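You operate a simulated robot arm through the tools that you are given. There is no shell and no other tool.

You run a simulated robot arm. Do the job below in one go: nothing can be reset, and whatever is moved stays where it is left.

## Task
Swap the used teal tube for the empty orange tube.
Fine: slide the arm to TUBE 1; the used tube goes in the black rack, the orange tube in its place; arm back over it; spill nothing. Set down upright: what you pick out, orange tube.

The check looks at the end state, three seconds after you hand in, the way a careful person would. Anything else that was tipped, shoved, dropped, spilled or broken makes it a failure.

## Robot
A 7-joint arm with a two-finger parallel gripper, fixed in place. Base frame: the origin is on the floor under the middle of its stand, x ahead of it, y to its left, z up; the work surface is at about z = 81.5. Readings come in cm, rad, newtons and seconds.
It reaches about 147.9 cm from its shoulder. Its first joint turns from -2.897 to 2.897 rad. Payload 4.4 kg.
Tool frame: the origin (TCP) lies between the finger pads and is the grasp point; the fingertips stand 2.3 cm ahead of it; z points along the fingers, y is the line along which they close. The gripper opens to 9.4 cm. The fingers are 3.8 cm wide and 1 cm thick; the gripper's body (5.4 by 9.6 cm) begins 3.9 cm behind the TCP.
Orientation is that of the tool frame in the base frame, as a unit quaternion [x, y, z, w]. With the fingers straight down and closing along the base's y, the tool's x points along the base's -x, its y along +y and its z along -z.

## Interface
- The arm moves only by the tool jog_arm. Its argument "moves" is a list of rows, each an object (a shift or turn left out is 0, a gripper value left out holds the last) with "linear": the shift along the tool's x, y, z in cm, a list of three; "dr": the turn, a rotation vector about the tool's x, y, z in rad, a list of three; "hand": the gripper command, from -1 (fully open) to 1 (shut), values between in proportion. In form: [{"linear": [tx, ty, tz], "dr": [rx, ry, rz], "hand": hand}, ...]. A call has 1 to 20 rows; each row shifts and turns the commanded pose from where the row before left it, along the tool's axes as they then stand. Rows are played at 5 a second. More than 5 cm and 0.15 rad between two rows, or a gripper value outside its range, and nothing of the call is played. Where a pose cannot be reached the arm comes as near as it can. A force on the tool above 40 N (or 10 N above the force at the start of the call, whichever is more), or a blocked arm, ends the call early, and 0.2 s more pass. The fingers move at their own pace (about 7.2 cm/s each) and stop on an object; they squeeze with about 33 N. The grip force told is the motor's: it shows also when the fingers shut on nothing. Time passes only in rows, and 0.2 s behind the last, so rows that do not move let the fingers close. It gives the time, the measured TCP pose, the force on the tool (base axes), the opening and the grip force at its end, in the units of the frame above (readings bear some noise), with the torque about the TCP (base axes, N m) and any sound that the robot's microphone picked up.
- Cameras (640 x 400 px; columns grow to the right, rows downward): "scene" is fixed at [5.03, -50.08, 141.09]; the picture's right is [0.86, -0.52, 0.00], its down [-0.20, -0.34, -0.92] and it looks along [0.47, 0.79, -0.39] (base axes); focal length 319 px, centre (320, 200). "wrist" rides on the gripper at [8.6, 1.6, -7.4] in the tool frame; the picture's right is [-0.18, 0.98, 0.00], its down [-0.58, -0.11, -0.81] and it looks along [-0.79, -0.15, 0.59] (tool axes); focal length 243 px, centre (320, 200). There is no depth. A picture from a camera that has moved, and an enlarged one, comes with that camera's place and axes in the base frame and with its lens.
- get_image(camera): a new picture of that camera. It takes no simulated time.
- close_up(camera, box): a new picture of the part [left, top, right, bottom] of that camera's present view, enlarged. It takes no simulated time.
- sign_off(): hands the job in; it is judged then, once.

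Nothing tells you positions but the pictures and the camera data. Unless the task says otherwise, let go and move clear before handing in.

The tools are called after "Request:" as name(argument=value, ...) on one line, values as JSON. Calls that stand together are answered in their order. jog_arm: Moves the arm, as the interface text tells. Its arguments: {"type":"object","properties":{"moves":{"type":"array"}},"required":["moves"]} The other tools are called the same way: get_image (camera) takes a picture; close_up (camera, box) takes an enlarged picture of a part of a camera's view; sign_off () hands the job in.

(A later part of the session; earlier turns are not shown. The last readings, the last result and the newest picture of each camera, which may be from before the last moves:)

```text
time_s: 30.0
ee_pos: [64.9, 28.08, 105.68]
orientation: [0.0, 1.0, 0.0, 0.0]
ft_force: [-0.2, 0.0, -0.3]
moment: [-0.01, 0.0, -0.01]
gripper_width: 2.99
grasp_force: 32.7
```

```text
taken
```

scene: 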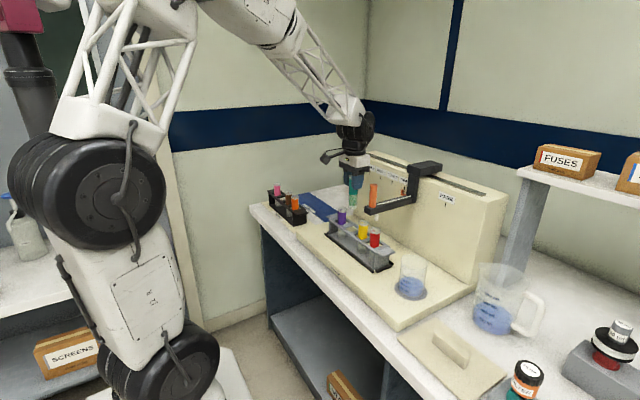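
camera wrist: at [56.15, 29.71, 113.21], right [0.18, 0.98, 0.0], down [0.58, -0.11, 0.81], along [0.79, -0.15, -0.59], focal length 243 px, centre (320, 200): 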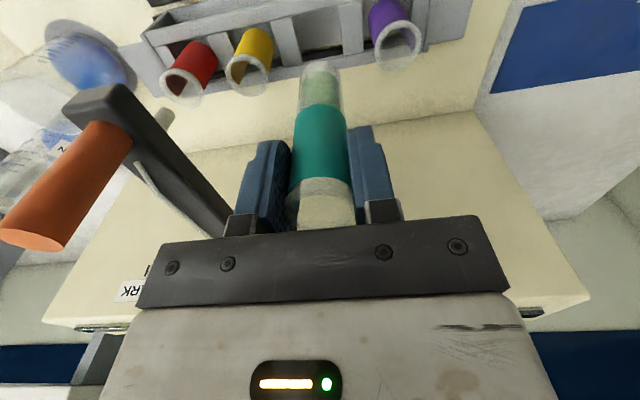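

The tube is clear of the rack and hanging upright. I'll check where it sits in the grip with a close-up before travelling.

Request:
close_up(camera="wrist", box=[240, 40, 400, 240])

Request:
close_up(camera="scene", box=[325, 140, 397, 220])

```text
2.00 times, centred on (320, 140) of wrist
camera zoom: at [56.15, 29.71, 113.21], right [0.18, 0.98, 0.0], down [0.58, -0.11, 0.81], along [0.79, -0.15, -0.59], focal length 485 px, centre (320, 320)
```

zoom: 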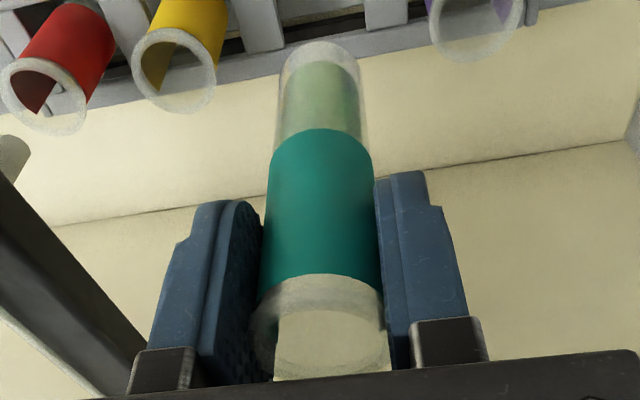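

```text
5.00 times, centred on (361, 180) of scene
camera zoom: at [5.03, -50.08, 141.09], right [0.86, -0.52, 0.0], down [-0.2, -0.34, -0.92], along [0.47, 0.79, -0.39], focal length 1595 px, centre (115, 300)
```

zoom: 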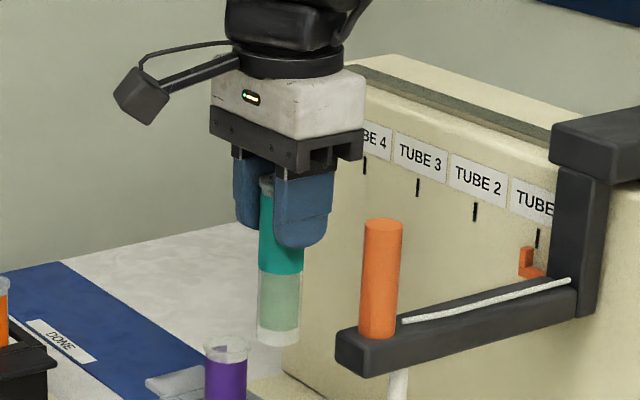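

The tube's axis lies on the TCP and its bottom is about 9.15 cm below it. I'll carry it smoothly toward the black rack at this height, well above everything on the way.

Request:
jog_arm(moves=[{"linear": [0.06, 0.5, 0], "hand": 1}, {"linear": [0.12, 1, 0]}, {"linear": [0.19, 1.5, 0]}, {"linear": [0.25, 2, 0]}, {"linear": [0.31, 2.5, 0]}, {"linear": [0.31, 2.5, 0]}, {"linear": [0.31, 2.5, 0]}, {"linear": [0.31, 2.5, 0]}, {"linear": [0.31, 2.5, 0]}, {"linear": [0.31, 2.5, 0]}, {"linear": [0.25, 2, 0]}, {"linear": [0.19, 1.5, 0]}, {"linear": [0.12, 1, 0]}, {"linear": [0.06, 0.5, 0]}, {"linear": [0, 0, 0]}])

Request:
get_image(camera="scene")

```text
time_s: 33.2
ee_pos: [61.62, 53.02, 105.63]
orientation: [0.0, 1.0, 0.0, 0.0]
ft_force: [0.6, -0.6, -0.9]
moment: [0.02, -0.01, -0.02]
gripper_width: 2.99
grasp_force: 33.1
```

```text
taken
```

scene: 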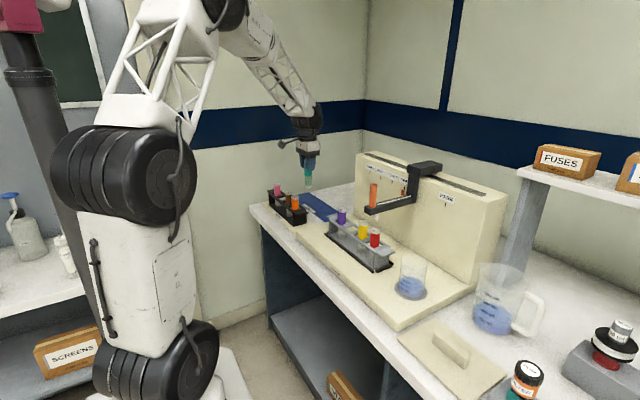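

The tube is halfway across and still upright. I'll continue to above the empty slot at (59.3, 72.4).

Request:
jog_arm(moves=[{"linear": [0.06, 0.5, 0], "hand": 1}, {"linear": [0.12, 1, 0]}, {"linear": [0.19, 1.5, 0]}, {"linear": [0.25, 2, 0]}, {"linear": [0.31, 2.5, 0]}, {"linear": [0.31, 2.5, 0]}, {"linear": [0.31, 2.5, 0]}, {"linear": [0.31, 2.5, 0]}, {"linear": [0.25, 2, 0]}, {"linear": [0.18, 1.4, 0]}, {"linear": [0.09, 0.7, 0]}, {"linear": [0.04, 0.3, 0]}, {"linear": [0, 0, 0]}, {"linear": [0, 0, 0]}])

Request:
get_image(camera="wrist")

Request:
close_up(camera="scene", box=[255, 145, 335, 225])

```text
time_s: 36.2
ee_pos: [59.32, 72.58, 105.49]
orientation: [0.0, 1.0, 0.0, 0.0]
ft_force: [0.0, 1.3, -1.1]
moment: [0.0, -0.01, -0.01]
gripper_width: 3.0
grasp_force: 32.9
```

```text
taken
camera wrist: at [50.69, 74.13, 113.1], right [0.18, 0.98, 0.0], down [0.58, -0.11, 0.81], along [0.79, -0.15, -0.59], focal length 243 px, centre (320, 200)
```

wrist: 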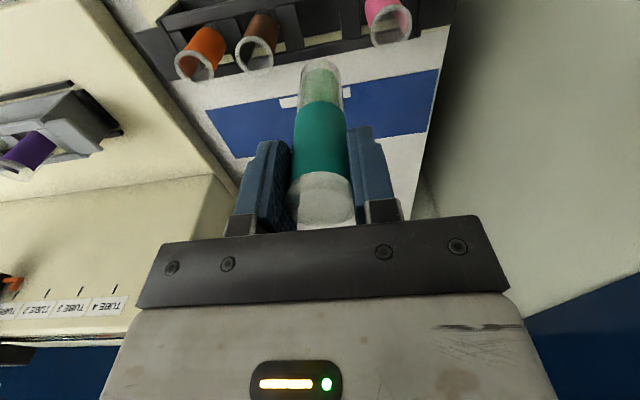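

```text
5.00 times, centred on (295, 185) of scene
camera zoom: at [5.03, -50.08, 141.09], right [0.86, -0.52, 0.0], down [-0.2, -0.34, -0.92], along [0.47, 0.79, -0.39], focal length 1595 px, centre (445, 275)
```

zoom: 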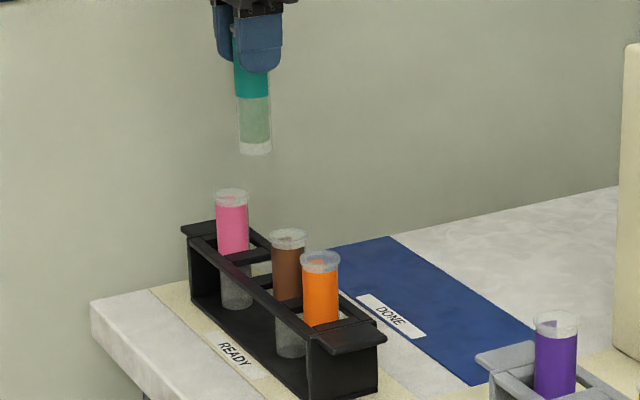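

The tube now hangs above the black rack. I'll re-measure the slot from this pose to fine-tune before going down.

Request:
close_up(camera="wrist", box=[150, 0, 450, 100])

Request:
close_up(camera="scene", box=[265, 175, 313, 215])

```text
2.13 times, centred on (300, 50) of wrist
camera zoom: at [50.69, 74.13, 113.1], right [0.18, 0.98, 0.0], down [0.58, -0.11, 0.81], along [0.79, -0.15, -0.59], focal length 518 px, centre (363, 520)
```

zoom: 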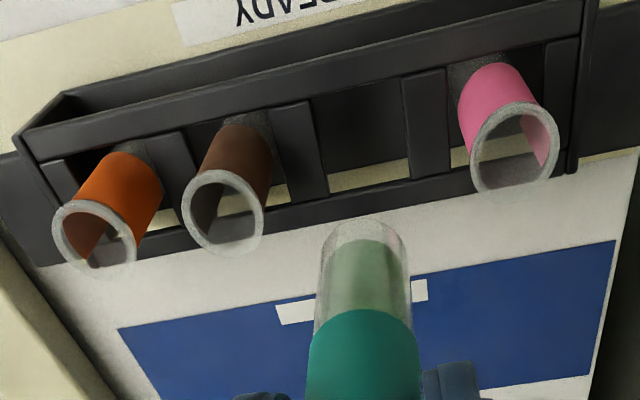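

```text
10.00 times, centred on (289, 195) of scene
camera zoom: at [5.03, -50.08, 141.09], right [0.86, -0.52, 0.0], down [-0.2, -0.34, -0.92], along [0.47, 0.79, -0.39], focal length 3190 px, centre (630, 250)
```

zoom: 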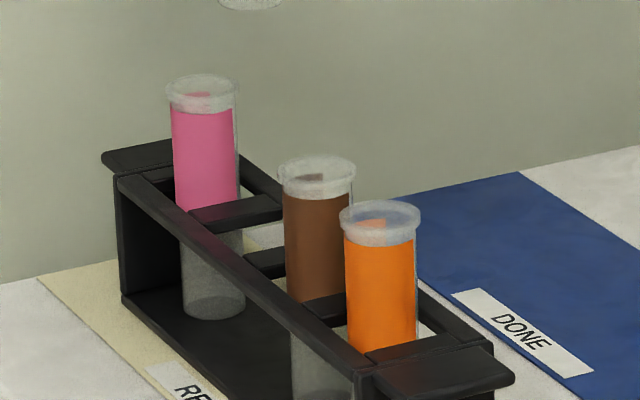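

The slot centre comes out at (59.35, 72.5) and the tube hangs at (59.3, 72.5), so it lines up. I'll lower until the tube's bottom is just above the rack top and check again.

Request:
jog_arm(moves=[{"linear": [0, 0, 0.4], "hand": 1}, {"linear": [0, 0, 0.8]}, {"linear": [0, 0, 1.2]}, {"linear": [0, 0, 1.4]}, {"linear": [0, 0, 1.4]}, {"linear": [0, 0, 1.4]}, {"linear": [0, 0, 1.4]}, {"linear": [0, 0, 1.0]}, {"linear": [0, 0, 0.6]}, {"linear": [0, 0, 0.3]}, {"linear": [0, 0, 0]}])

Request:
get_image(camera="wrist")

Request:
close_up(camera="scene", box=[261, 165, 317, 225])

```text
time_s: 38.6
ee_pos: [59.29, 72.39, 95.85]
orientation: [0.0, 1.0, 0.0, 0.0]
ft_force: [0.2, 0.8, -0.6]
moment: [-0.02, 0.01, -0.02]
gripper_width: 2.96
grasp_force: 33.1
```

```text
taken
camera wrist: at [50.55, 73.99, 103.31], right [0.18, 0.98, 0.0], down [0.58, -0.11, 0.81], along [0.79, -0.15, -0.59], focal length 243 px, centre (320, 200)
```

wrist: 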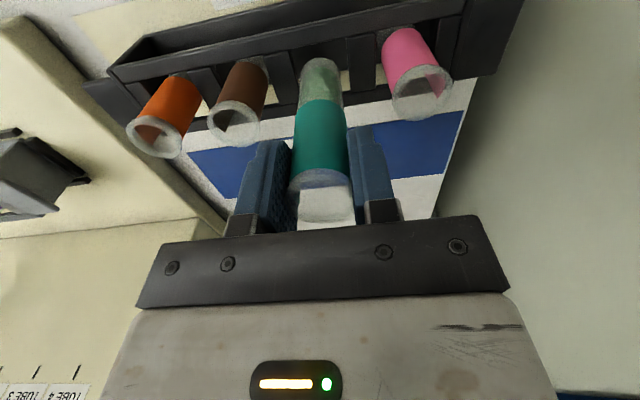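

```text
6.67 times, centred on (289, 195) of scene
camera zoom: at [5.03, -50.08, 141.09], right [0.86, -0.52, 0.0], down [-0.2, -0.34, -0.92], along [0.47, 0.79, -0.39], focal length 2127 px, centre (527, 233)
```

zoom: 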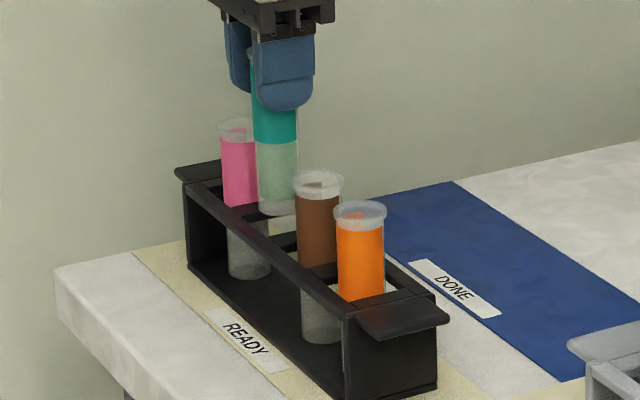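

Request:
close_up(camera="wrist", box=[200, 10, 440, 160])

Request:
close_up(camera="scene", box=[270, 178, 310, 208])

```text
2.67 times, centred on (320, 85) of wrist
camera zoom: at [50.55, 73.99, 103.31], right [0.18, 0.98, 0.0], down [0.58, -0.11, 0.81], along [0.79, -0.15, -0.59], focal length 647 px, centre (320, 507)
```

zoom: 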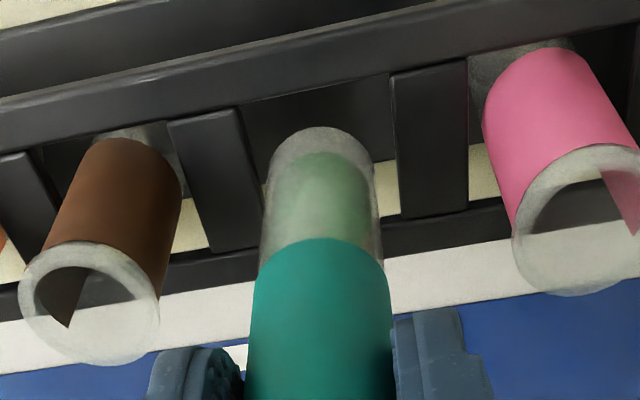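

```text
13.33 times, centred on (290, 193) of scene
camera zoom: at [5.03, -50.08, 141.09], right [0.86, -0.52, 0.0], down [-0.2, -0.34, -0.92], along [0.47, 0.79, -0.39], focal length 4253 px, centre (720, 293)
```

zoom: 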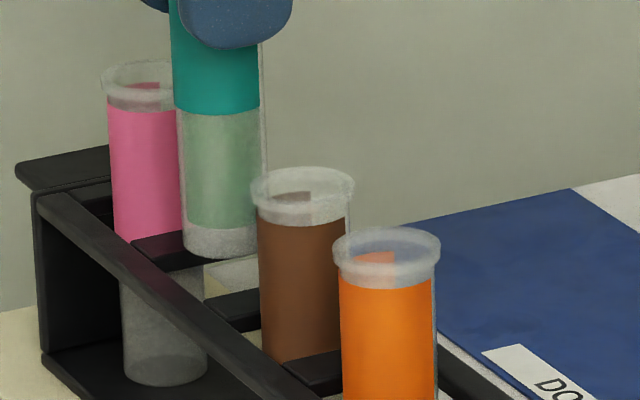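

In y the tube is centred between the braces, but in x the slot centre is slightly further out, at about 59.5. I'll shift +0.25 cm in x, then ease down into the slot mouth.

Request:
jog_arm(moves=[{"linear": [-0.13, 0.02, 0], "hand": 1}, {"linear": [-0.12, 0.02, 0]}, {"linear": [0, 0, 0.5]}, {"linear": [0, 0, 0.7]}, {"linear": [0, 0, 0.7]}, {"linear": [0, 0, 0.7]}, {"linear": [0, 0, 0.5]}, {"linear": [0, 0, 0]}])

Request:
close_up(camera="wrist", box=[200, 10, 440, 160])

Request:
close_up(camera="scene", box=[265, 172, 313, 212])

```text
time_s: 40.4
ee_pos: [59.49, 72.5, 92.69]
orientation: [0.0, 1.0, 0.0, 0.0]
ft_force: [0.2, 0.6, -0.6]
moment: [0.01, 0.01, -0.01]
gripper_width: 2.94
grasp_force: 32.8
```

```text
2.67 times, centred on (320, 85) of wrist
camera zoom: at [50.81, 73.97, 100.18], right [0.18, 0.98, 0.0], down [0.58, -0.11, 0.81], along [0.79, -0.15, -0.59], focal length 647 px, centre (320, 507)
```

zoom: 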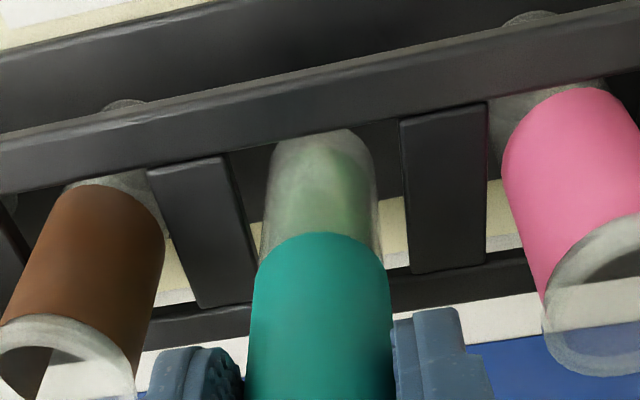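

```text
10.00 times, centred on (289, 192) of scene
camera zoom: at [5.03, -50.08, 141.09], right [0.86, -0.52, 0.0], down [-0.2, -0.34, -0.92], along [0.47, 0.79, -0.39], focal length 3190 px, centre (630, 280)
```

zoom: 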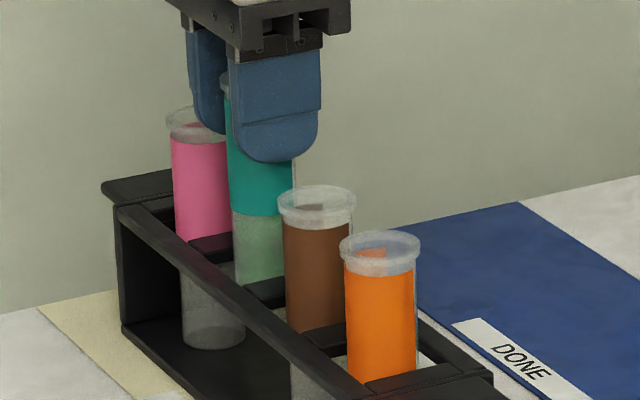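

The tube has entered the slot without touching anything. I'll lower it most of the way, then go in small steps until it rests on the base.

Request:
jog_arm(moves=[{"linear": [0, 0, 0.5], "hand": 1}, {"linear": [0, 0, 0.7]}, {"linear": [0, 0, 0.7]}, {"linear": [0, 0, 0.7]}, {"linear": [0, 0, 0.7]}, {"linear": [0, 0, 0.5]}, {"linear": [0, 0, 0.3]}, {"linear": [0, 0, 0]}])

Request:
close_up(camera="scene", box=[265, 172, 313, 212])

Request:
get_image(camera="wrist")

```text
time_s: 42.2
ee_pos: [59.51, 72.47, 88.86]
orientation: [0.0, 1.0, 0.0, 0.0]
ft_force: [3.0, 3.1, 23.4]
moment: [0.56, -0.24, 0.0]
gripper_width: 2.94
grasp_force: 33.3
```

```text
10.00 times, centred on (289, 192) of scene
camera zoom: at [5.03, -50.08, 141.09], right [0.86, -0.52, 0.0], down [-0.2, -0.34, -0.92], along [0.47, 0.79, -0.39], focal length 3190 px, centre (630, 280)
```

zoom: 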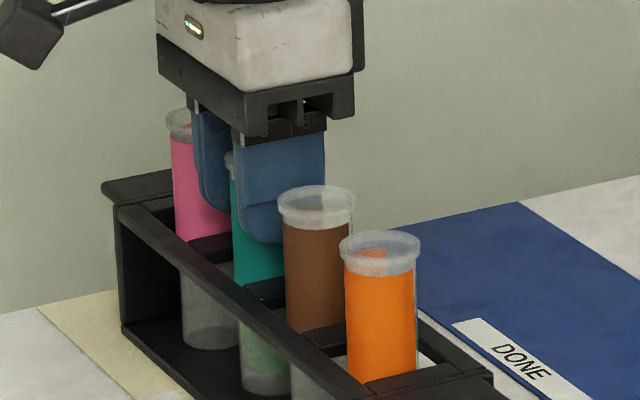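

```text
taken
camera wrist: at [50.89, 74.07, 96.29], right [0.18, 0.98, 0.0], down [0.58, -0.11, 0.81], along [0.79, -0.15, -0.59], focal length 243 px, centre (320, 200)
```

wrist: 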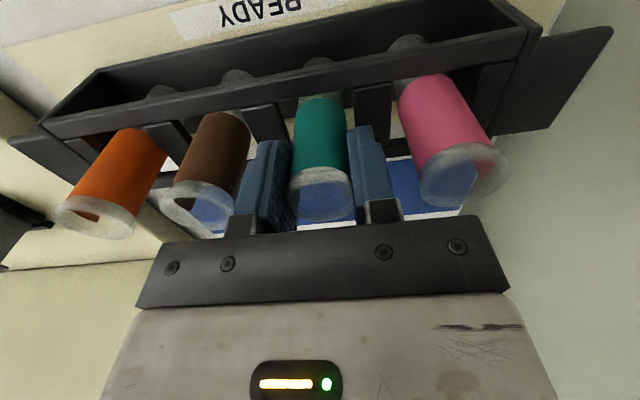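

The tube met firm contact at z≈88.9, and its rim looks level with its neighbours. I'll ease the load slightly and check its bottom and rim against the other tubes before letting go.

Request:
jog_arm(moves=[{"linear": [0, 0, -0.15], "hand": 1}, {"linear": [0, 0, 0]}])

Request:
close_up(camera="scene", box=[270, 182, 310, 222])

Request:
close_up(camera="wrist", box=[20, 0, 560, 260])

```text
time_s: 42.8
ee_pos: [59.54, 72.35, 88.76]
orientation: [-0.001, 1.0, 0.0, 0.0]
ft_force: [2.7, 3.8, 18.5]
moment: [0.43, -0.31, 0.0]
gripper_width: 2.96
grasp_force: 33.0
```

```text
10.00 times, centred on (290, 202) of scene
camera zoom: at [5.03, -50.08, 141.09], right [0.86, -0.52, 0.0], down [-0.2, -0.34, -0.92], along [0.47, 0.79, -0.39], focal length 3190 px, centre (620, 180)
```

zoom: 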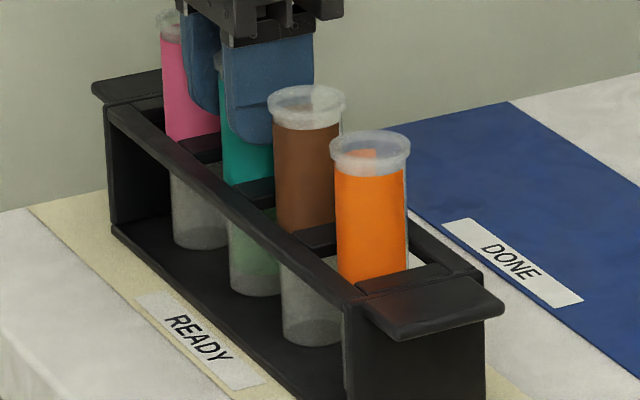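

```text
1.19 times, centred on (290, 130) of wrist
camera zoom: at [50.82, 74.02, 96.27], right [0.18, 0.98, 0.0], down [0.58, -0.11, 0.81], along [0.79, -0.15, -0.59], focal length 288 px, centre (356, 283)
```

zoom: 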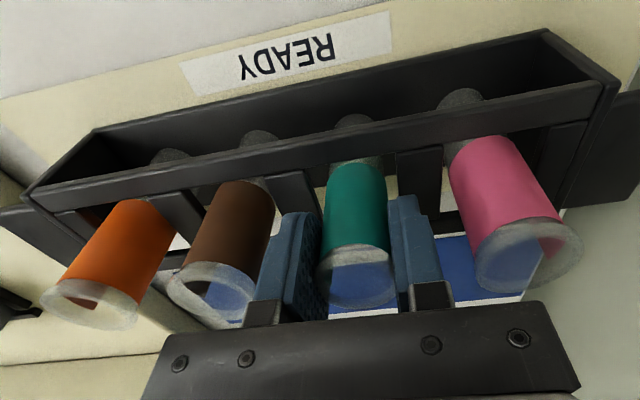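

The bottoms and rims line up with the neighbouring tubes, so the teal tube stands on the rack base. It had crept slightly down in the grip, which explains the earlier contact. I'll relieve the pressing load and then open gently.

Request:
jog_arm(moves=[{"linear": [0, 0, -0.15], "hand": 1}, {"linear": [0, 0, 0]}])

```text
time_s: 43.4
ee_pos: [59.4, 72.3, 88.82]
orientation: [0.0, 1.0, -0.001, 0.0]
ft_force: [-0.3, -0.9, 5.9]
moment: [-0.19, 0.0, -0.03]
gripper_width: 2.96
grasp_force: 32.7
```

Request:
jog_arm(moves=[{"hand": 0.33}, {"hand": 0.28}, {"hand": 0.2}, {"hand": 0.1}, {"hand": 0.0}, {"hand": 0.0}])

Request:
get_image(camera="wrist")

Request:
close_up(camera="scene", box=[270, 182, 310, 222])

```text
time_s: 44.8
ee_pos: [59.54, 72.44, 88.9]
orientation: [-0.001, 1.0, 0.0, 0.0]
ft_force: [-0.2, -0.5, 0.2]
moment: [-0.02, -0.01, 0.0]
gripper_width: 4.69
grasp_force: 0.1
```

```text
taken
camera wrist: at [50.8, 73.98, 96.38], right [0.18, 0.98, 0.0], down [0.58, -0.11, 0.81], along [0.79, -0.15, -0.59], focal length 243 px, centre (320, 200)
```

wrist: 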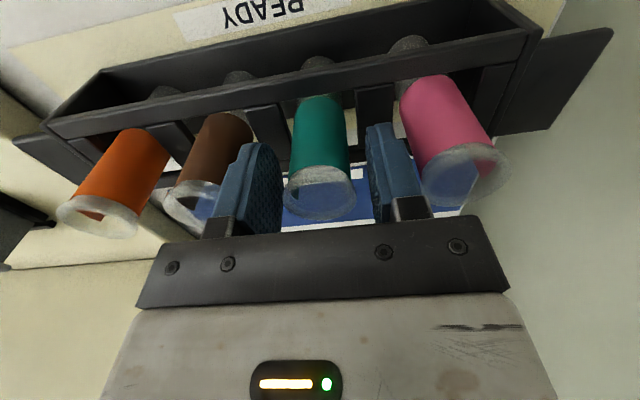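

```text
10.00 times, centred on (290, 202) of scene
camera zoom: at [5.03, -50.08, 141.09], right [0.86, -0.52, 0.0], down [-0.2, -0.34, -0.92], along [0.47, 0.79, -0.39], focal length 3190 px, centre (620, 180)
```

zoom: 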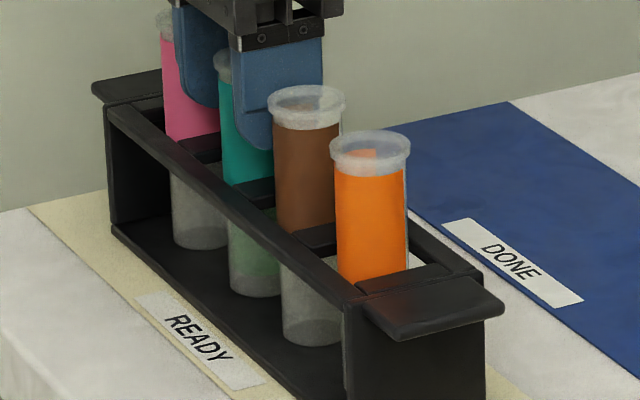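

The teal tube stands free and upright. I'll rise straight up and look before going to the orange tube.

Request:
jog_arm(moves=[{"linear": [0, 0, -0.5], "hand": 0}, {"linear": [0, 0, -1]}, {"linear": [0, 0, -1.5]}, {"linear": [0, 0, -2]}, {"linear": [0, 0, -2]}, {"linear": [0, 0, -2]}, {"linear": [0, 0, -1]}, {"linear": [0, 0, 0]}])

Request:
get_image(camera="wrist")

Request:
close_up(camera="scene", box=[262, 175, 318, 225])

```text
time_s: 46.6
ee_pos: [59.51, 72.17, 98.87]
orientation: [0.001, 1.0, 0.0, 0.0]
ft_force: [-1.1, 0.2, 0.9]
moment: [0.01, 0.03, -0.02]
gripper_width: 4.7
grasp_force: 0.1
```

```text
taken
camera wrist: at [50.88, 73.85, 106.38], right [0.18, 0.98, 0.0], down [0.58, -0.11, 0.81], along [0.79, -0.15, -0.59], focal length 243 px, centre (320, 200)
```

wrist: 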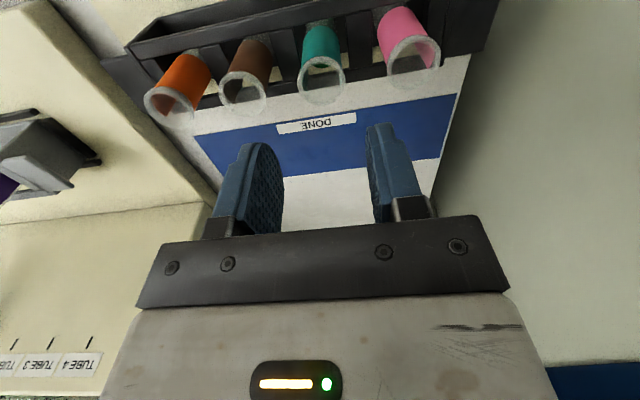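

```text
8.00 times, centred on (290, 200) of scene
camera zoom: at [5.03, -50.08, 141.09], right [0.86, -0.52, 0.0], down [-0.2, -0.34, -0.92], along [0.47, 0.79, -0.39], focal length 2552 px, centre (560, 200)
```

zoom: 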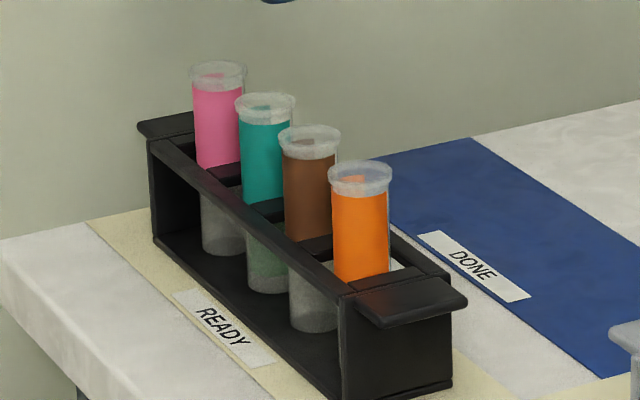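

The teal tube stands in line with the others. I'll move over the orange tube at the end of the rack, at about (59.3, 60.6).

Request:
jog_arm(moves=[{"linear": [0, -1.5, 0], "hand": 0}, {"linear": [0, -3, 0]}, {"linear": [0, -3, 0]}, {"linear": [0, -3, 0]}, {"linear": [0.1, -1.3, 0]}, {"linear": [0, 0, 0]}])

Request:
close_up(camera="wrist", box=[200, 20, 456, 180])

Request:
close_up(camera="scene", box=[262, 165, 318, 225])

```text
time_s: 48.0
ee_pos: [59.35, 60.74, 98.65]
orientation: [0.0, 1.0, 0.0, 0.0]
ft_force: [0.2, 0.4, 0.5]
moment: [0.01, 0.0, -0.01]
gripper_width: 4.72
grasp_force: 0.1
```

```text
2.50 times, centred on (328, 100) of wrist
camera zoom: at [50.68, 62.29, 106.33], right [0.18, 0.98, 0.0], down [0.58, -0.11, 0.81], along [0.79, -0.15, -0.59], focal length 606 px, centre (300, 450)
```

zoom: 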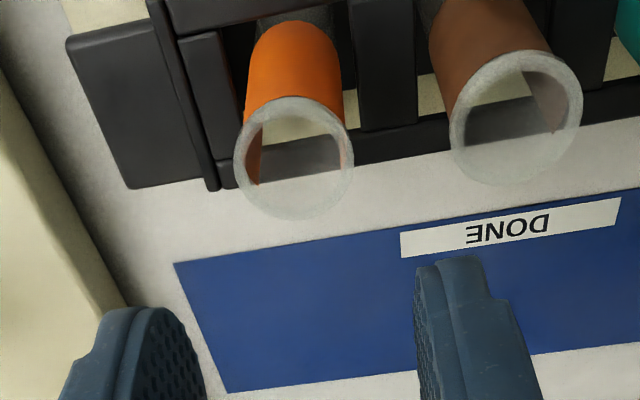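

```text
6.67 times, centred on (290, 195) of scene
camera zoom: at [5.03, -50.08, 141.09], right [0.86, -0.52, 0.0], down [-0.2, -0.34, -0.92], along [0.47, 0.79, -0.39], focal length 2127 px, centre (520, 233)
```

zoom: 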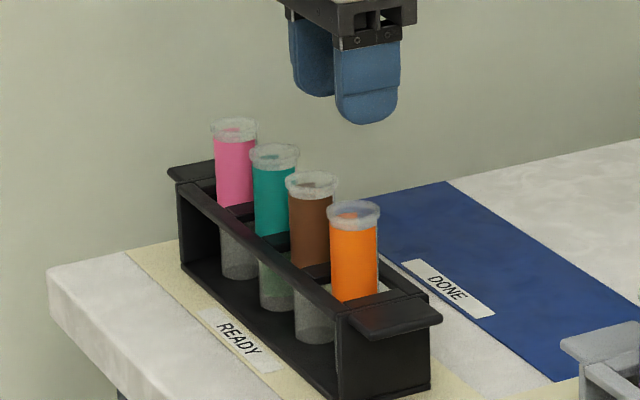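

The orange rim is at (59.25, 60.55), nearly under the TCP. I'll trim y by −0.1 and lower until the fingertips straddle the rim.

Request:
jog_arm(moves=[{"linear": [0.05, -0.1, 1], "hand": 0}, {"linear": [0, 0, 1.8]}, {"linear": [0, 0, 1.8]}, {"linear": [0, 0, 1.2]}, {"linear": [0, 0, 0.8]}, {"linear": [0, 0, 0]}])

Request:
get_image(camera="wrist")

Request:
close_up(camera="scene", box=[262, 165, 318, 225])

```text
time_s: 49.4
ee_pos: [59.25, 60.59, 92.28]
orientation: [-0.001, 1.0, 0.0, 0.0]
ft_force: [-0.2, 0.3, 0.3]
moment: [0.03, 0.02, 0.02]
gripper_width: 4.7
grasp_force: 0.0
```

```text
taken
camera wrist: at [50.6, 62.14, 99.73], right [0.18, 0.98, 0.0], down [0.58, -0.11, 0.81], along [0.79, -0.15, -0.59], focal length 243 px, centre (320, 200)
```

wrist: 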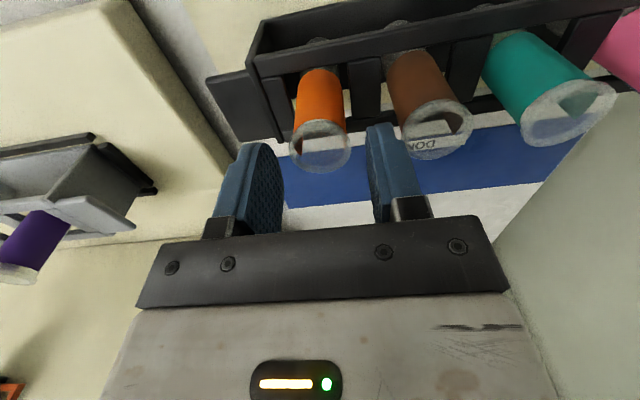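

```text
6.67 times, centred on (290, 195) of scene
camera zoom: at [5.03, -50.08, 141.09], right [0.86, -0.52, 0.0], down [-0.2, -0.34, -0.92], along [0.47, 0.79, -0.39], focal length 2127 px, centre (520, 233)
```

zoom: 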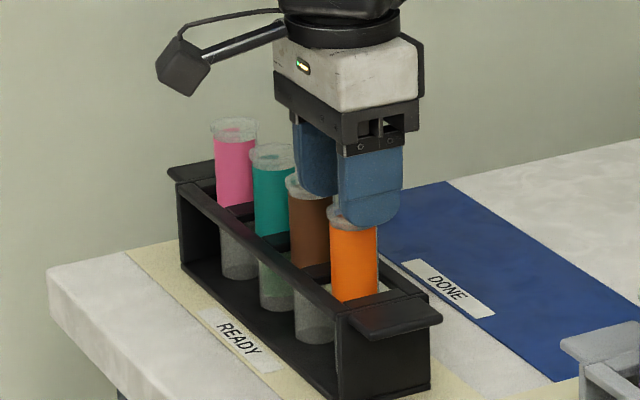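

The fingers sit clear on both sides of the orange rim. I'll lower further to the grip height.

Request:
jog_arm(moves=[{"linear": [0, 0, 0.8], "hand": 0}, {"linear": [0, 0, 0.8]}, {"linear": [0, 0, 0.8]}, {"linear": [0, 0, 0]}])

Request:
get_image(camera="wrist")

Request:
close_up(camera="scene", box=[262, 165, 318, 225])

```text
time_s: 50.4
ee_pos: [59.27, 60.58, 89.89]
orientation: [0.0, 1.0, 0.0, 0.0]
ft_force: [-0.8, -0.1, -0.3]
moment: [-0.02, 0.04, 0.04]
gripper_width: 4.71
grasp_force: 0.1
```

```text
taken
camera wrist: at [50.73, 62.22, 97.32], right [0.18, 0.98, 0.0], down [0.58, -0.11, 0.81], along [0.79, -0.15, -0.59], focal length 243 px, centre (320, 200)
```

wrist: 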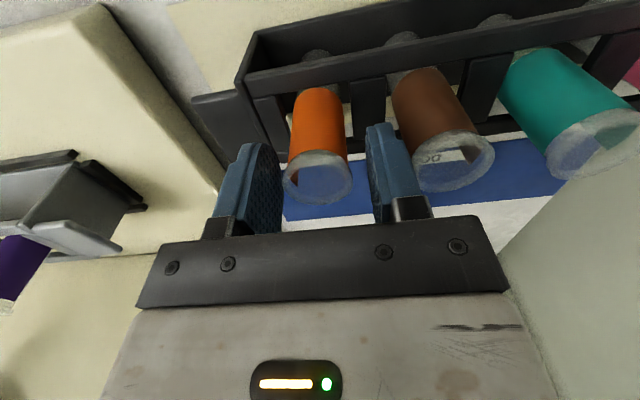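

```text
6.67 times, centred on (290, 195) of scene
camera zoom: at [5.03, -50.08, 141.09], right [0.86, -0.52, 0.0], down [-0.2, -0.34, -0.92], along [0.47, 0.79, -0.39], focal length 2127 px, centre (520, 233)
```

zoom: 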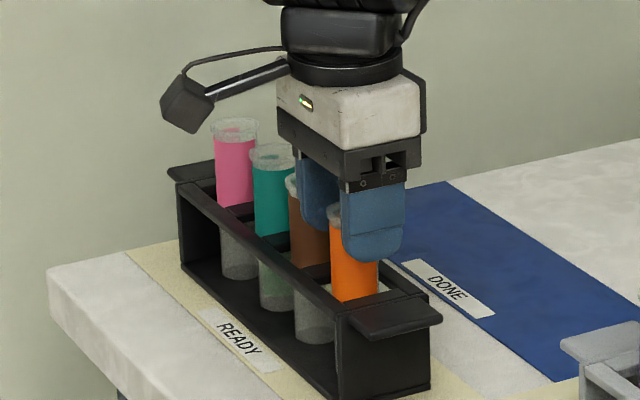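

The rim is level with the TCP, as expected. I'll go down 1.8 cm more and close on the orange tube.

Request:
jog_arm(moves=[{"linear": [0, 0, 0.7], "hand": 0}, {"linear": [0, 0, 0.7]}, {"linear": [0, 0, 0.4]}, {"linear": [0, 0, 0]}, {"hand": 0.15}, {"hand": 0.25}, {"hand": 0.3}, {"hand": 0.4}, {"hand": 1}, {"hand": 1}, {"hand": 1}])

Request:
close_up(camera="scene", box=[262, 165, 318, 225])

Request:
get_image(camera="wrist")

```text
time_s: 52.8
ee_pos: [59.42, 60.6, 88.17]
orientation: [0.001, 1.0, -0.001, -0.001]
ft_force: [-0.3, 0.0, -0.1]
moment: [0.02, 0.03, 0.02]
gripper_width: 2.95
grasp_force: 32.5
```

```text
6.67 times, centred on (290, 195) of scene
camera zoom: at [5.03, -50.08, 141.09], right [0.86, -0.52, 0.0], down [-0.2, -0.34, -0.92], along [0.47, 0.79, -0.39], focal length 2127 px, centre (520, 233)
```

zoom: 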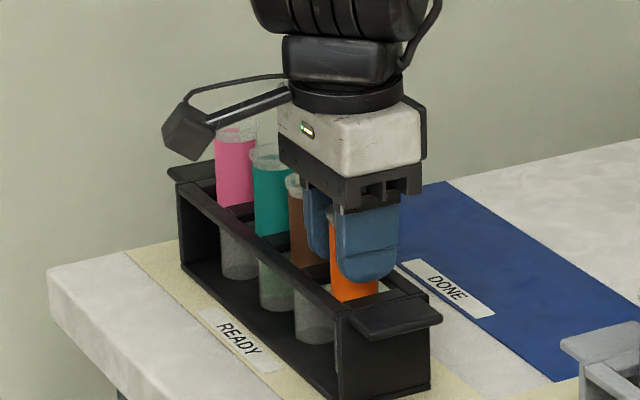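

```text
taken
camera wrist: at [50.7, 62.15, 95.6], right [0.18, 0.98, 0.0], down [0.58, -0.11, 0.81], along [0.79, -0.15, -0.59], focal length 243 px, centre (320, 200)
```

wrist: 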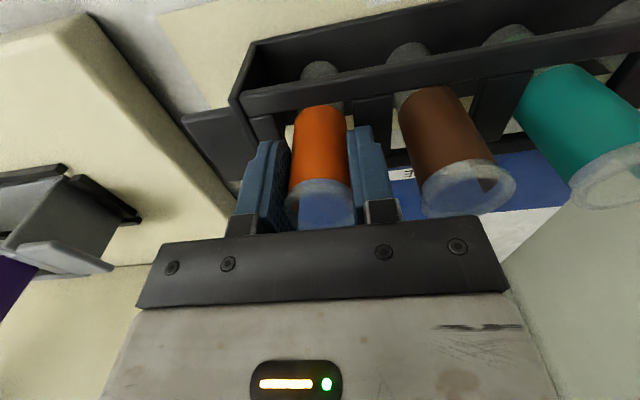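

The orange tube is held firmly, and nothing else has moved. I'll lift it straight up.

Request:
jog_arm(moves=[{"linear": [0, 0, -0.4], "hand": 1}, {"linear": [0, 0, -0.8]}, {"linear": [0, 0, -1.2]}, {"linear": [0, 0, -1.5]}, {"linear": [0, 0, -1.5]}, {"linear": [0, 0, -1.5]}, {"linear": [0, 0, -1.5]}, {"linear": [0, 0, -1.6]}, {"linear": [0, 0, -1.6]}, {"linear": [0, 0, -1.6]}, {"linear": [0, 0, -1.6]}, {"linear": [0, 0, -1.4]}, {"linear": [0, 0, -1.0]}, {"linear": [0, 0, -0.4]}, {"linear": [0, 0, 0]}])

Request:
get_image(camera="wrist")

Request:
close_up(camera="scene", box=[255, 145, 335, 225])

```text
time_s: 56.0
ee_pos: [59.37, 60.54, 105.7]
orientation: [-0.001, 1.0, 0.0, -0.001]
ft_force: [-0.7, -0.1, 0.1]
moment: [-0.02, -0.01, -0.03]
gripper_width: 2.95
grasp_force: 33.1
```

```text
taken
camera wrist: at [50.7, 62.06, 113.19], right [0.18, 0.98, 0.0], down [0.58, -0.11, 0.81], along [0.79, -0.15, -0.59], focal length 243 px, centre (320, 200)
```

wrist: 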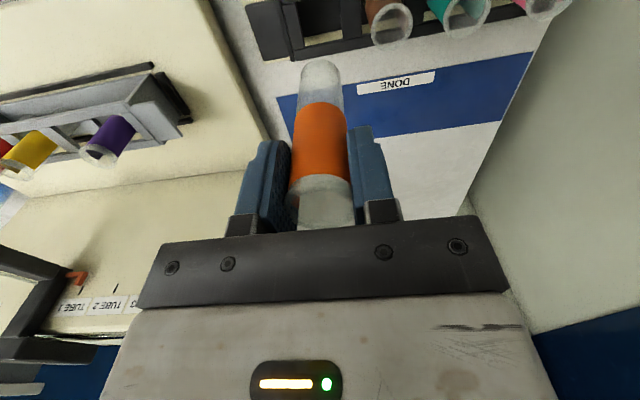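

```text
5.00 times, centred on (295, 185) of scene
camera zoom: at [5.03, -50.08, 141.09], right [0.86, -0.52, 0.0], down [-0.2, -0.34, -0.92], along [0.47, 0.79, -0.39], focal length 1595 px, centre (445, 275)
```

zoom: 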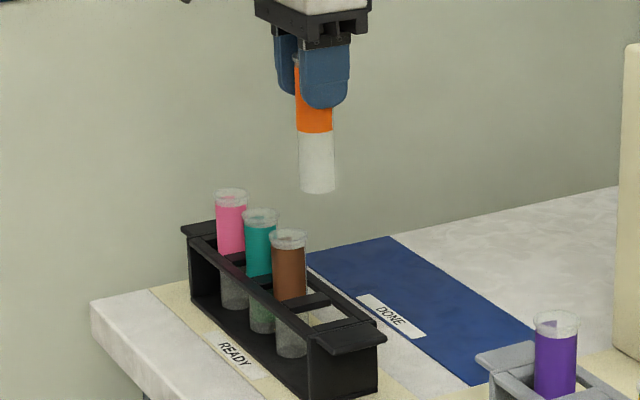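

The orange tube is out and upright, sitting in the grip just as the teal one did. I'll carry it to above the vacant slot at about (64.85, 28.0).

Request:
jog_arm(moves=[{"linear": [-0.17, -1, 0], "hand": 1}, {"linear": [-0.34, -2, 0]}, {"linear": [-0.5, -3, 0]}, {"linear": [-0.51, -3, 0]}, {"linear": [-0.51, -3, 0]}, {"linear": [-0.51, -3, 0]}, {"linear": [-0.51, -3, 0]}, {"linear": [-0.51, -3, 0]}, {"linear": [-0.51, -3, 0]}, {"linear": [-0.5, -3, 0]}, {"linear": [-0.42, -2.5, 0]}, {"linear": [-0.3, -1.8, 0]}, {"linear": [-0.15, -0.9, 0]}, {"linear": [-0.06, -0.35, 0]}, {"linear": [0, 0, 0]}, {"linear": [0, 0, 0]}])

Request:
close_up(camera="wrist", box=[160, 0, 480, 200])

Request:
close_up(camera="scene", box=[315, 165, 411, 255])

```text
time_s: 59.4
ee_pos: [64.85, 27.86, 105.45]
orientation: [0.0, 1.0, 0.0, 0.0]
ft_force: [-0.3, 0.0, -0.3]
moment: [-0.01, 0.01, -0.02]
gripper_width: 2.89
grasp_force: 32.4
```

```text
2.00 times, centred on (320, 100) of wrist
camera zoom: at [56.17, 29.51, 112.93], right [0.18, 0.98, 0.0], down [0.58, -0.11, 0.81], along [0.79, -0.15, -0.59], focal length 485 px, centre (320, 400)
```

zoom: 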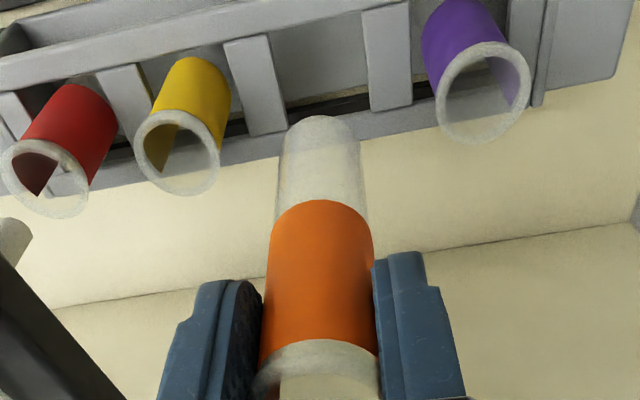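

```text
4.44 times, centred on (363, 210) of scene
camera zoom: at [5.03, -50.08, 141.09], right [0.86, -0.52, 0.0], down [-0.2, -0.34, -0.92], along [0.47, 0.79, -0.39], focal length 1418 px, centre (129, 156)
```

zoom: 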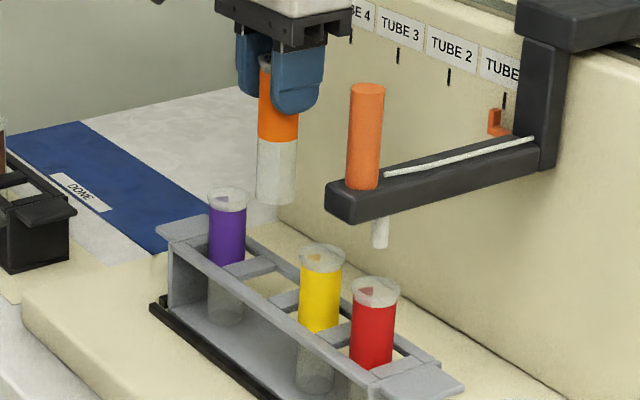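

The vacant slot centre measures (64.8, 28.0) and the tube hangs right above it. I'll lower to just above the rack top and check.

Request:
jog_arm(moves=[{"linear": [0, 0.07, 0.5], "hand": 1}, {"linear": [0, 0, 1]}, {"linear": [0, 0, 1.4]}, {"linear": [0, 0, 1.5]}, {"linear": [0, 0, 1.4]}, {"linear": [0, 0, 0.9]}, {"linear": [0, 0, 0.4]}, {"linear": [0, 0, 0]}])

Request:
close_up(camera="wrist", box=[200, 10, 440, 160])

Request:
close_up(camera="scene", box=[325, 190, 397, 250])

```text
time_s: 61.2
ee_pos: [64.75, 28.04, 98.46]
orientation: [-0.001, 1.0, 0.0, 0.0]
ft_force: [0.6, 0.5, -0.1]
moment: [-0.01, -0.03, 0.04]
gripper_width: 2.89
grasp_force: 33.3
```

```text
2.67 times, centred on (320, 85) of wrist
camera zoom: at [56.15, 29.77, 106.03], right [0.18, 0.98, 0.0], down [0.58, -0.11, 0.81], along [0.79, -0.15, -0.59], focal length 647 px, centre (320, 507)
```

zoom: 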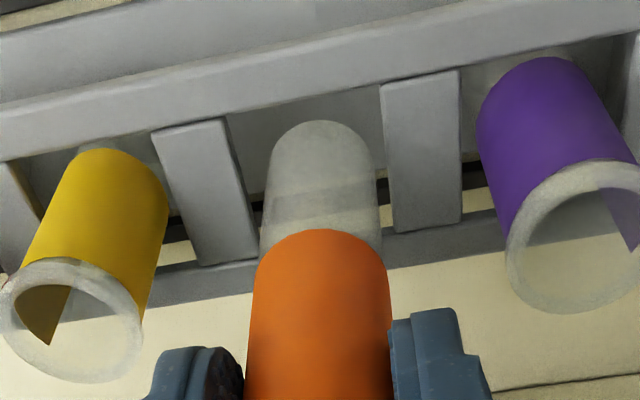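

```text
6.67 times, centred on (361, 220) of scene
camera zoom: at [5.03, -50.08, 141.09], right [0.86, -0.52, 0.0], down [-0.2, -0.34, -0.92], along [0.47, 0.79, -0.39], focal length 2127 px, centre (47, 67)
```

zoom: 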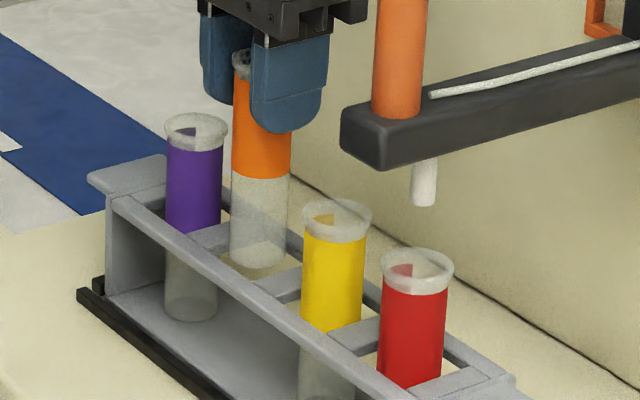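

The slot centre lies about 0.15 cm in −y and 0.15 cm in +x from the tube's axis. I'll trim both and enter the slot slowly.

Request:
jog_arm(moves=[{"linear": [-0.06, -0.08, 0], "hand": 1}, {"linear": [-0.06, -0.07, 0]}, {"linear": [0, 0, 0.5]}, {"linear": [0, 0, 0.8]}, {"linear": [0, 0, 0.8]}, {"linear": [0, 0, 0.6]}, {"linear": [0, 0, 0.3]}, {"linear": [0, 0, 0]}])

Request:
close_up(camera="wrist", box=[200, 10, 440, 160])

Request:
close_up(camera="scene", box=[325, 190, 397, 250])

```text
time_s: 63.0
ee_pos: [64.85, 27.87, 95.55]
orientation: [0.0, 1.0, 0.001, 0.0]
ft_force: [-1.1, -0.2, -0.2]
moment: [-0.01, -0.02, 0.0]
gripper_width: 2.87
grasp_force: 33.4
```

```text
2.67 times, centred on (320, 85) of wrist
camera zoom: at [56.27, 29.49, 103.06], right [0.18, 0.98, 0.0], down [0.58, -0.11, 0.81], along [0.79, -0.15, -0.59], focal length 647 px, centre (320, 507)
```

zoom: 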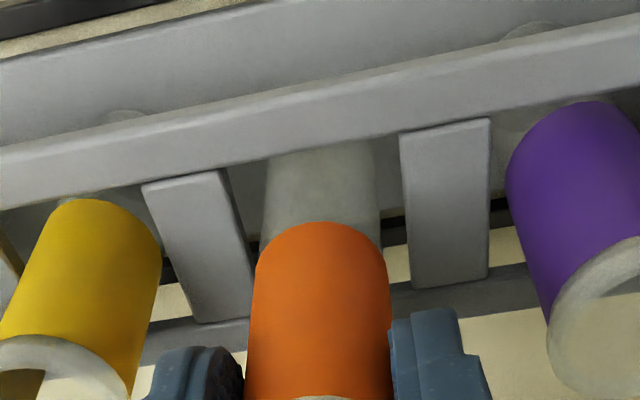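

```text
6.67 times, centred on (361, 220) of scene
camera zoom: at [5.03, -50.08, 141.09], right [0.86, -0.52, 0.0], down [-0.2, -0.34, -0.92], along [0.47, 0.79, -0.39], focal length 2127 px, centre (47, 67)
```

zoom: 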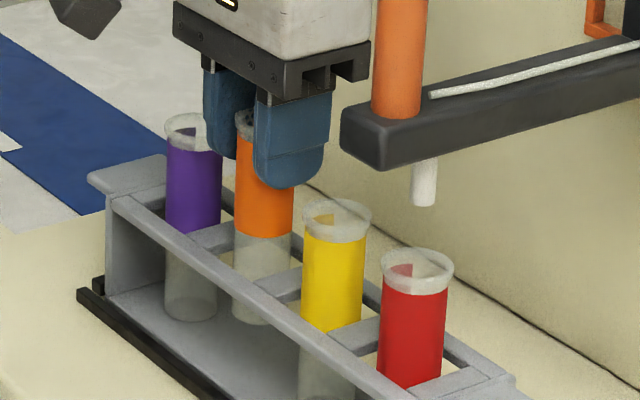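

The tube is inside the slot with no contact force. I'll continue down, slowing as the base gets near.

Request:
jog_arm(moves=[{"linear": [0, 0, 0.6], "hand": 1}, {"linear": [0, 0, 0.8]}, {"linear": [0, 0, 0.7]}, {"linear": [0, 0, 0.4]}, {"linear": [0, 0, 0.2]}, {"linear": [0, 0, 0]}])

Request:
close_up(camera="scene", box=[325, 190, 397, 250])

```text
time_s: 64.4
ee_pos: [65.02, 27.93, 92.88]
orientation: [0.0, 1.0, 0.0, 0.0]
ft_force: [-0.5, -1.5, 3.1]
moment: [-0.05, 0.01, 0.0]
gripper_width: 2.87
grasp_force: 33.1
```

```text
6.67 times, centred on (361, 220) of scene
camera zoom: at [5.03, -50.08, 141.09], right [0.86, -0.52, 0.0], down [-0.2, -0.34, -0.92], along [0.47, 0.79, -0.39], focal length 2127 px, centre (47, 67)
```

zoom: 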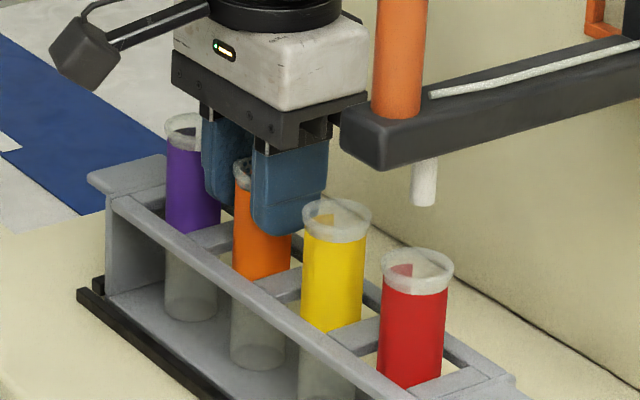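

The tube's bottom is where the teal tube's was, and a light 3 N contact shows it has just touched the base. One tiny step will confirm it.

Request:
jog_arm(moves=[{"linear": [0, 0, 0.06], "hand": 1}, {"linear": [0, 0, 0]}])

Request:
get_image(camera="wrist")

```text
time_s: 65.0
ee_pos: [64.98, 27.84, 92.85]
orientation: [0.0, 1.0, 0.0, -0.001]
ft_force: [-0.3, -0.1, 3.2]
moment: [0.09, 0.03, 0.0]
gripper_width: 2.93
grasp_force: 33.0
```

```text
taken
camera wrist: at [56.35, 29.52, 100.37], right [0.18, 0.98, 0.0], down [0.58, -0.11, 0.81], along [0.79, -0.15, -0.59], focal length 243 px, centre (320, 200)
```

wrist: 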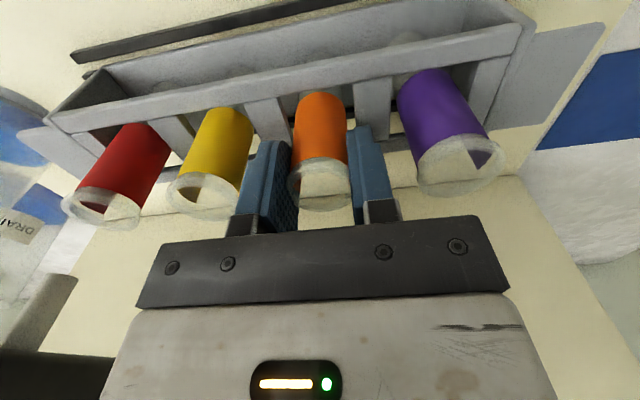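

The orange rim is level with its neighbours and the contact force is steady, so it is seated. I'll open the fingers gently.

Request:
jog_arm(moves=[{"hand": 0.33}, {"hand": 0.28}, {"hand": 0.2}, {"hand": 0.1}, {"hand": 0.0}, {"hand": 0.0}])

Request:
get_image(camera="wrist")

Request:
close_up(camera="scene", box=[325, 190, 397, 250])

```text
time_s: 66.4
ee_pos: [64.99, 27.95, 92.91]
orientation: [0.0, 1.0, 0.001, 0.0]
ft_force: [-0.2, -0.1, -0.4]
moment: [-0.01, 0.0, 0.03]
gripper_width: 4.72
grasp_force: 0.0
```

```text
taken
camera wrist: at [56.34, 29.52, 100.36], right [0.18, 0.98, 0.0], down [0.58, -0.11, 0.81], along [0.79, -0.15, -0.59], focal length 243 px, centre (320, 200)
```

wrist: 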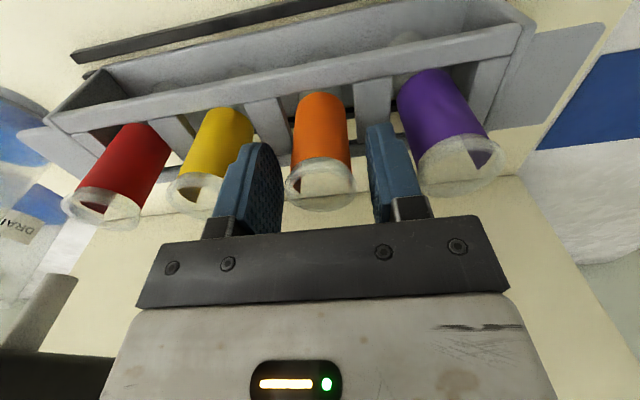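

```text
6.67 times, centred on (361, 220) of scene
camera zoom: at [5.03, -50.08, 141.09], right [0.86, -0.52, 0.0], down [-0.2, -0.34, -0.92], along [0.47, 0.79, -0.39], focal length 2127 px, centre (47, 67)
```

zoom: 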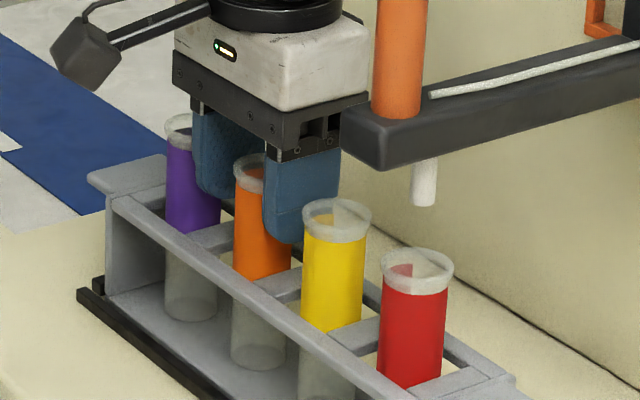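

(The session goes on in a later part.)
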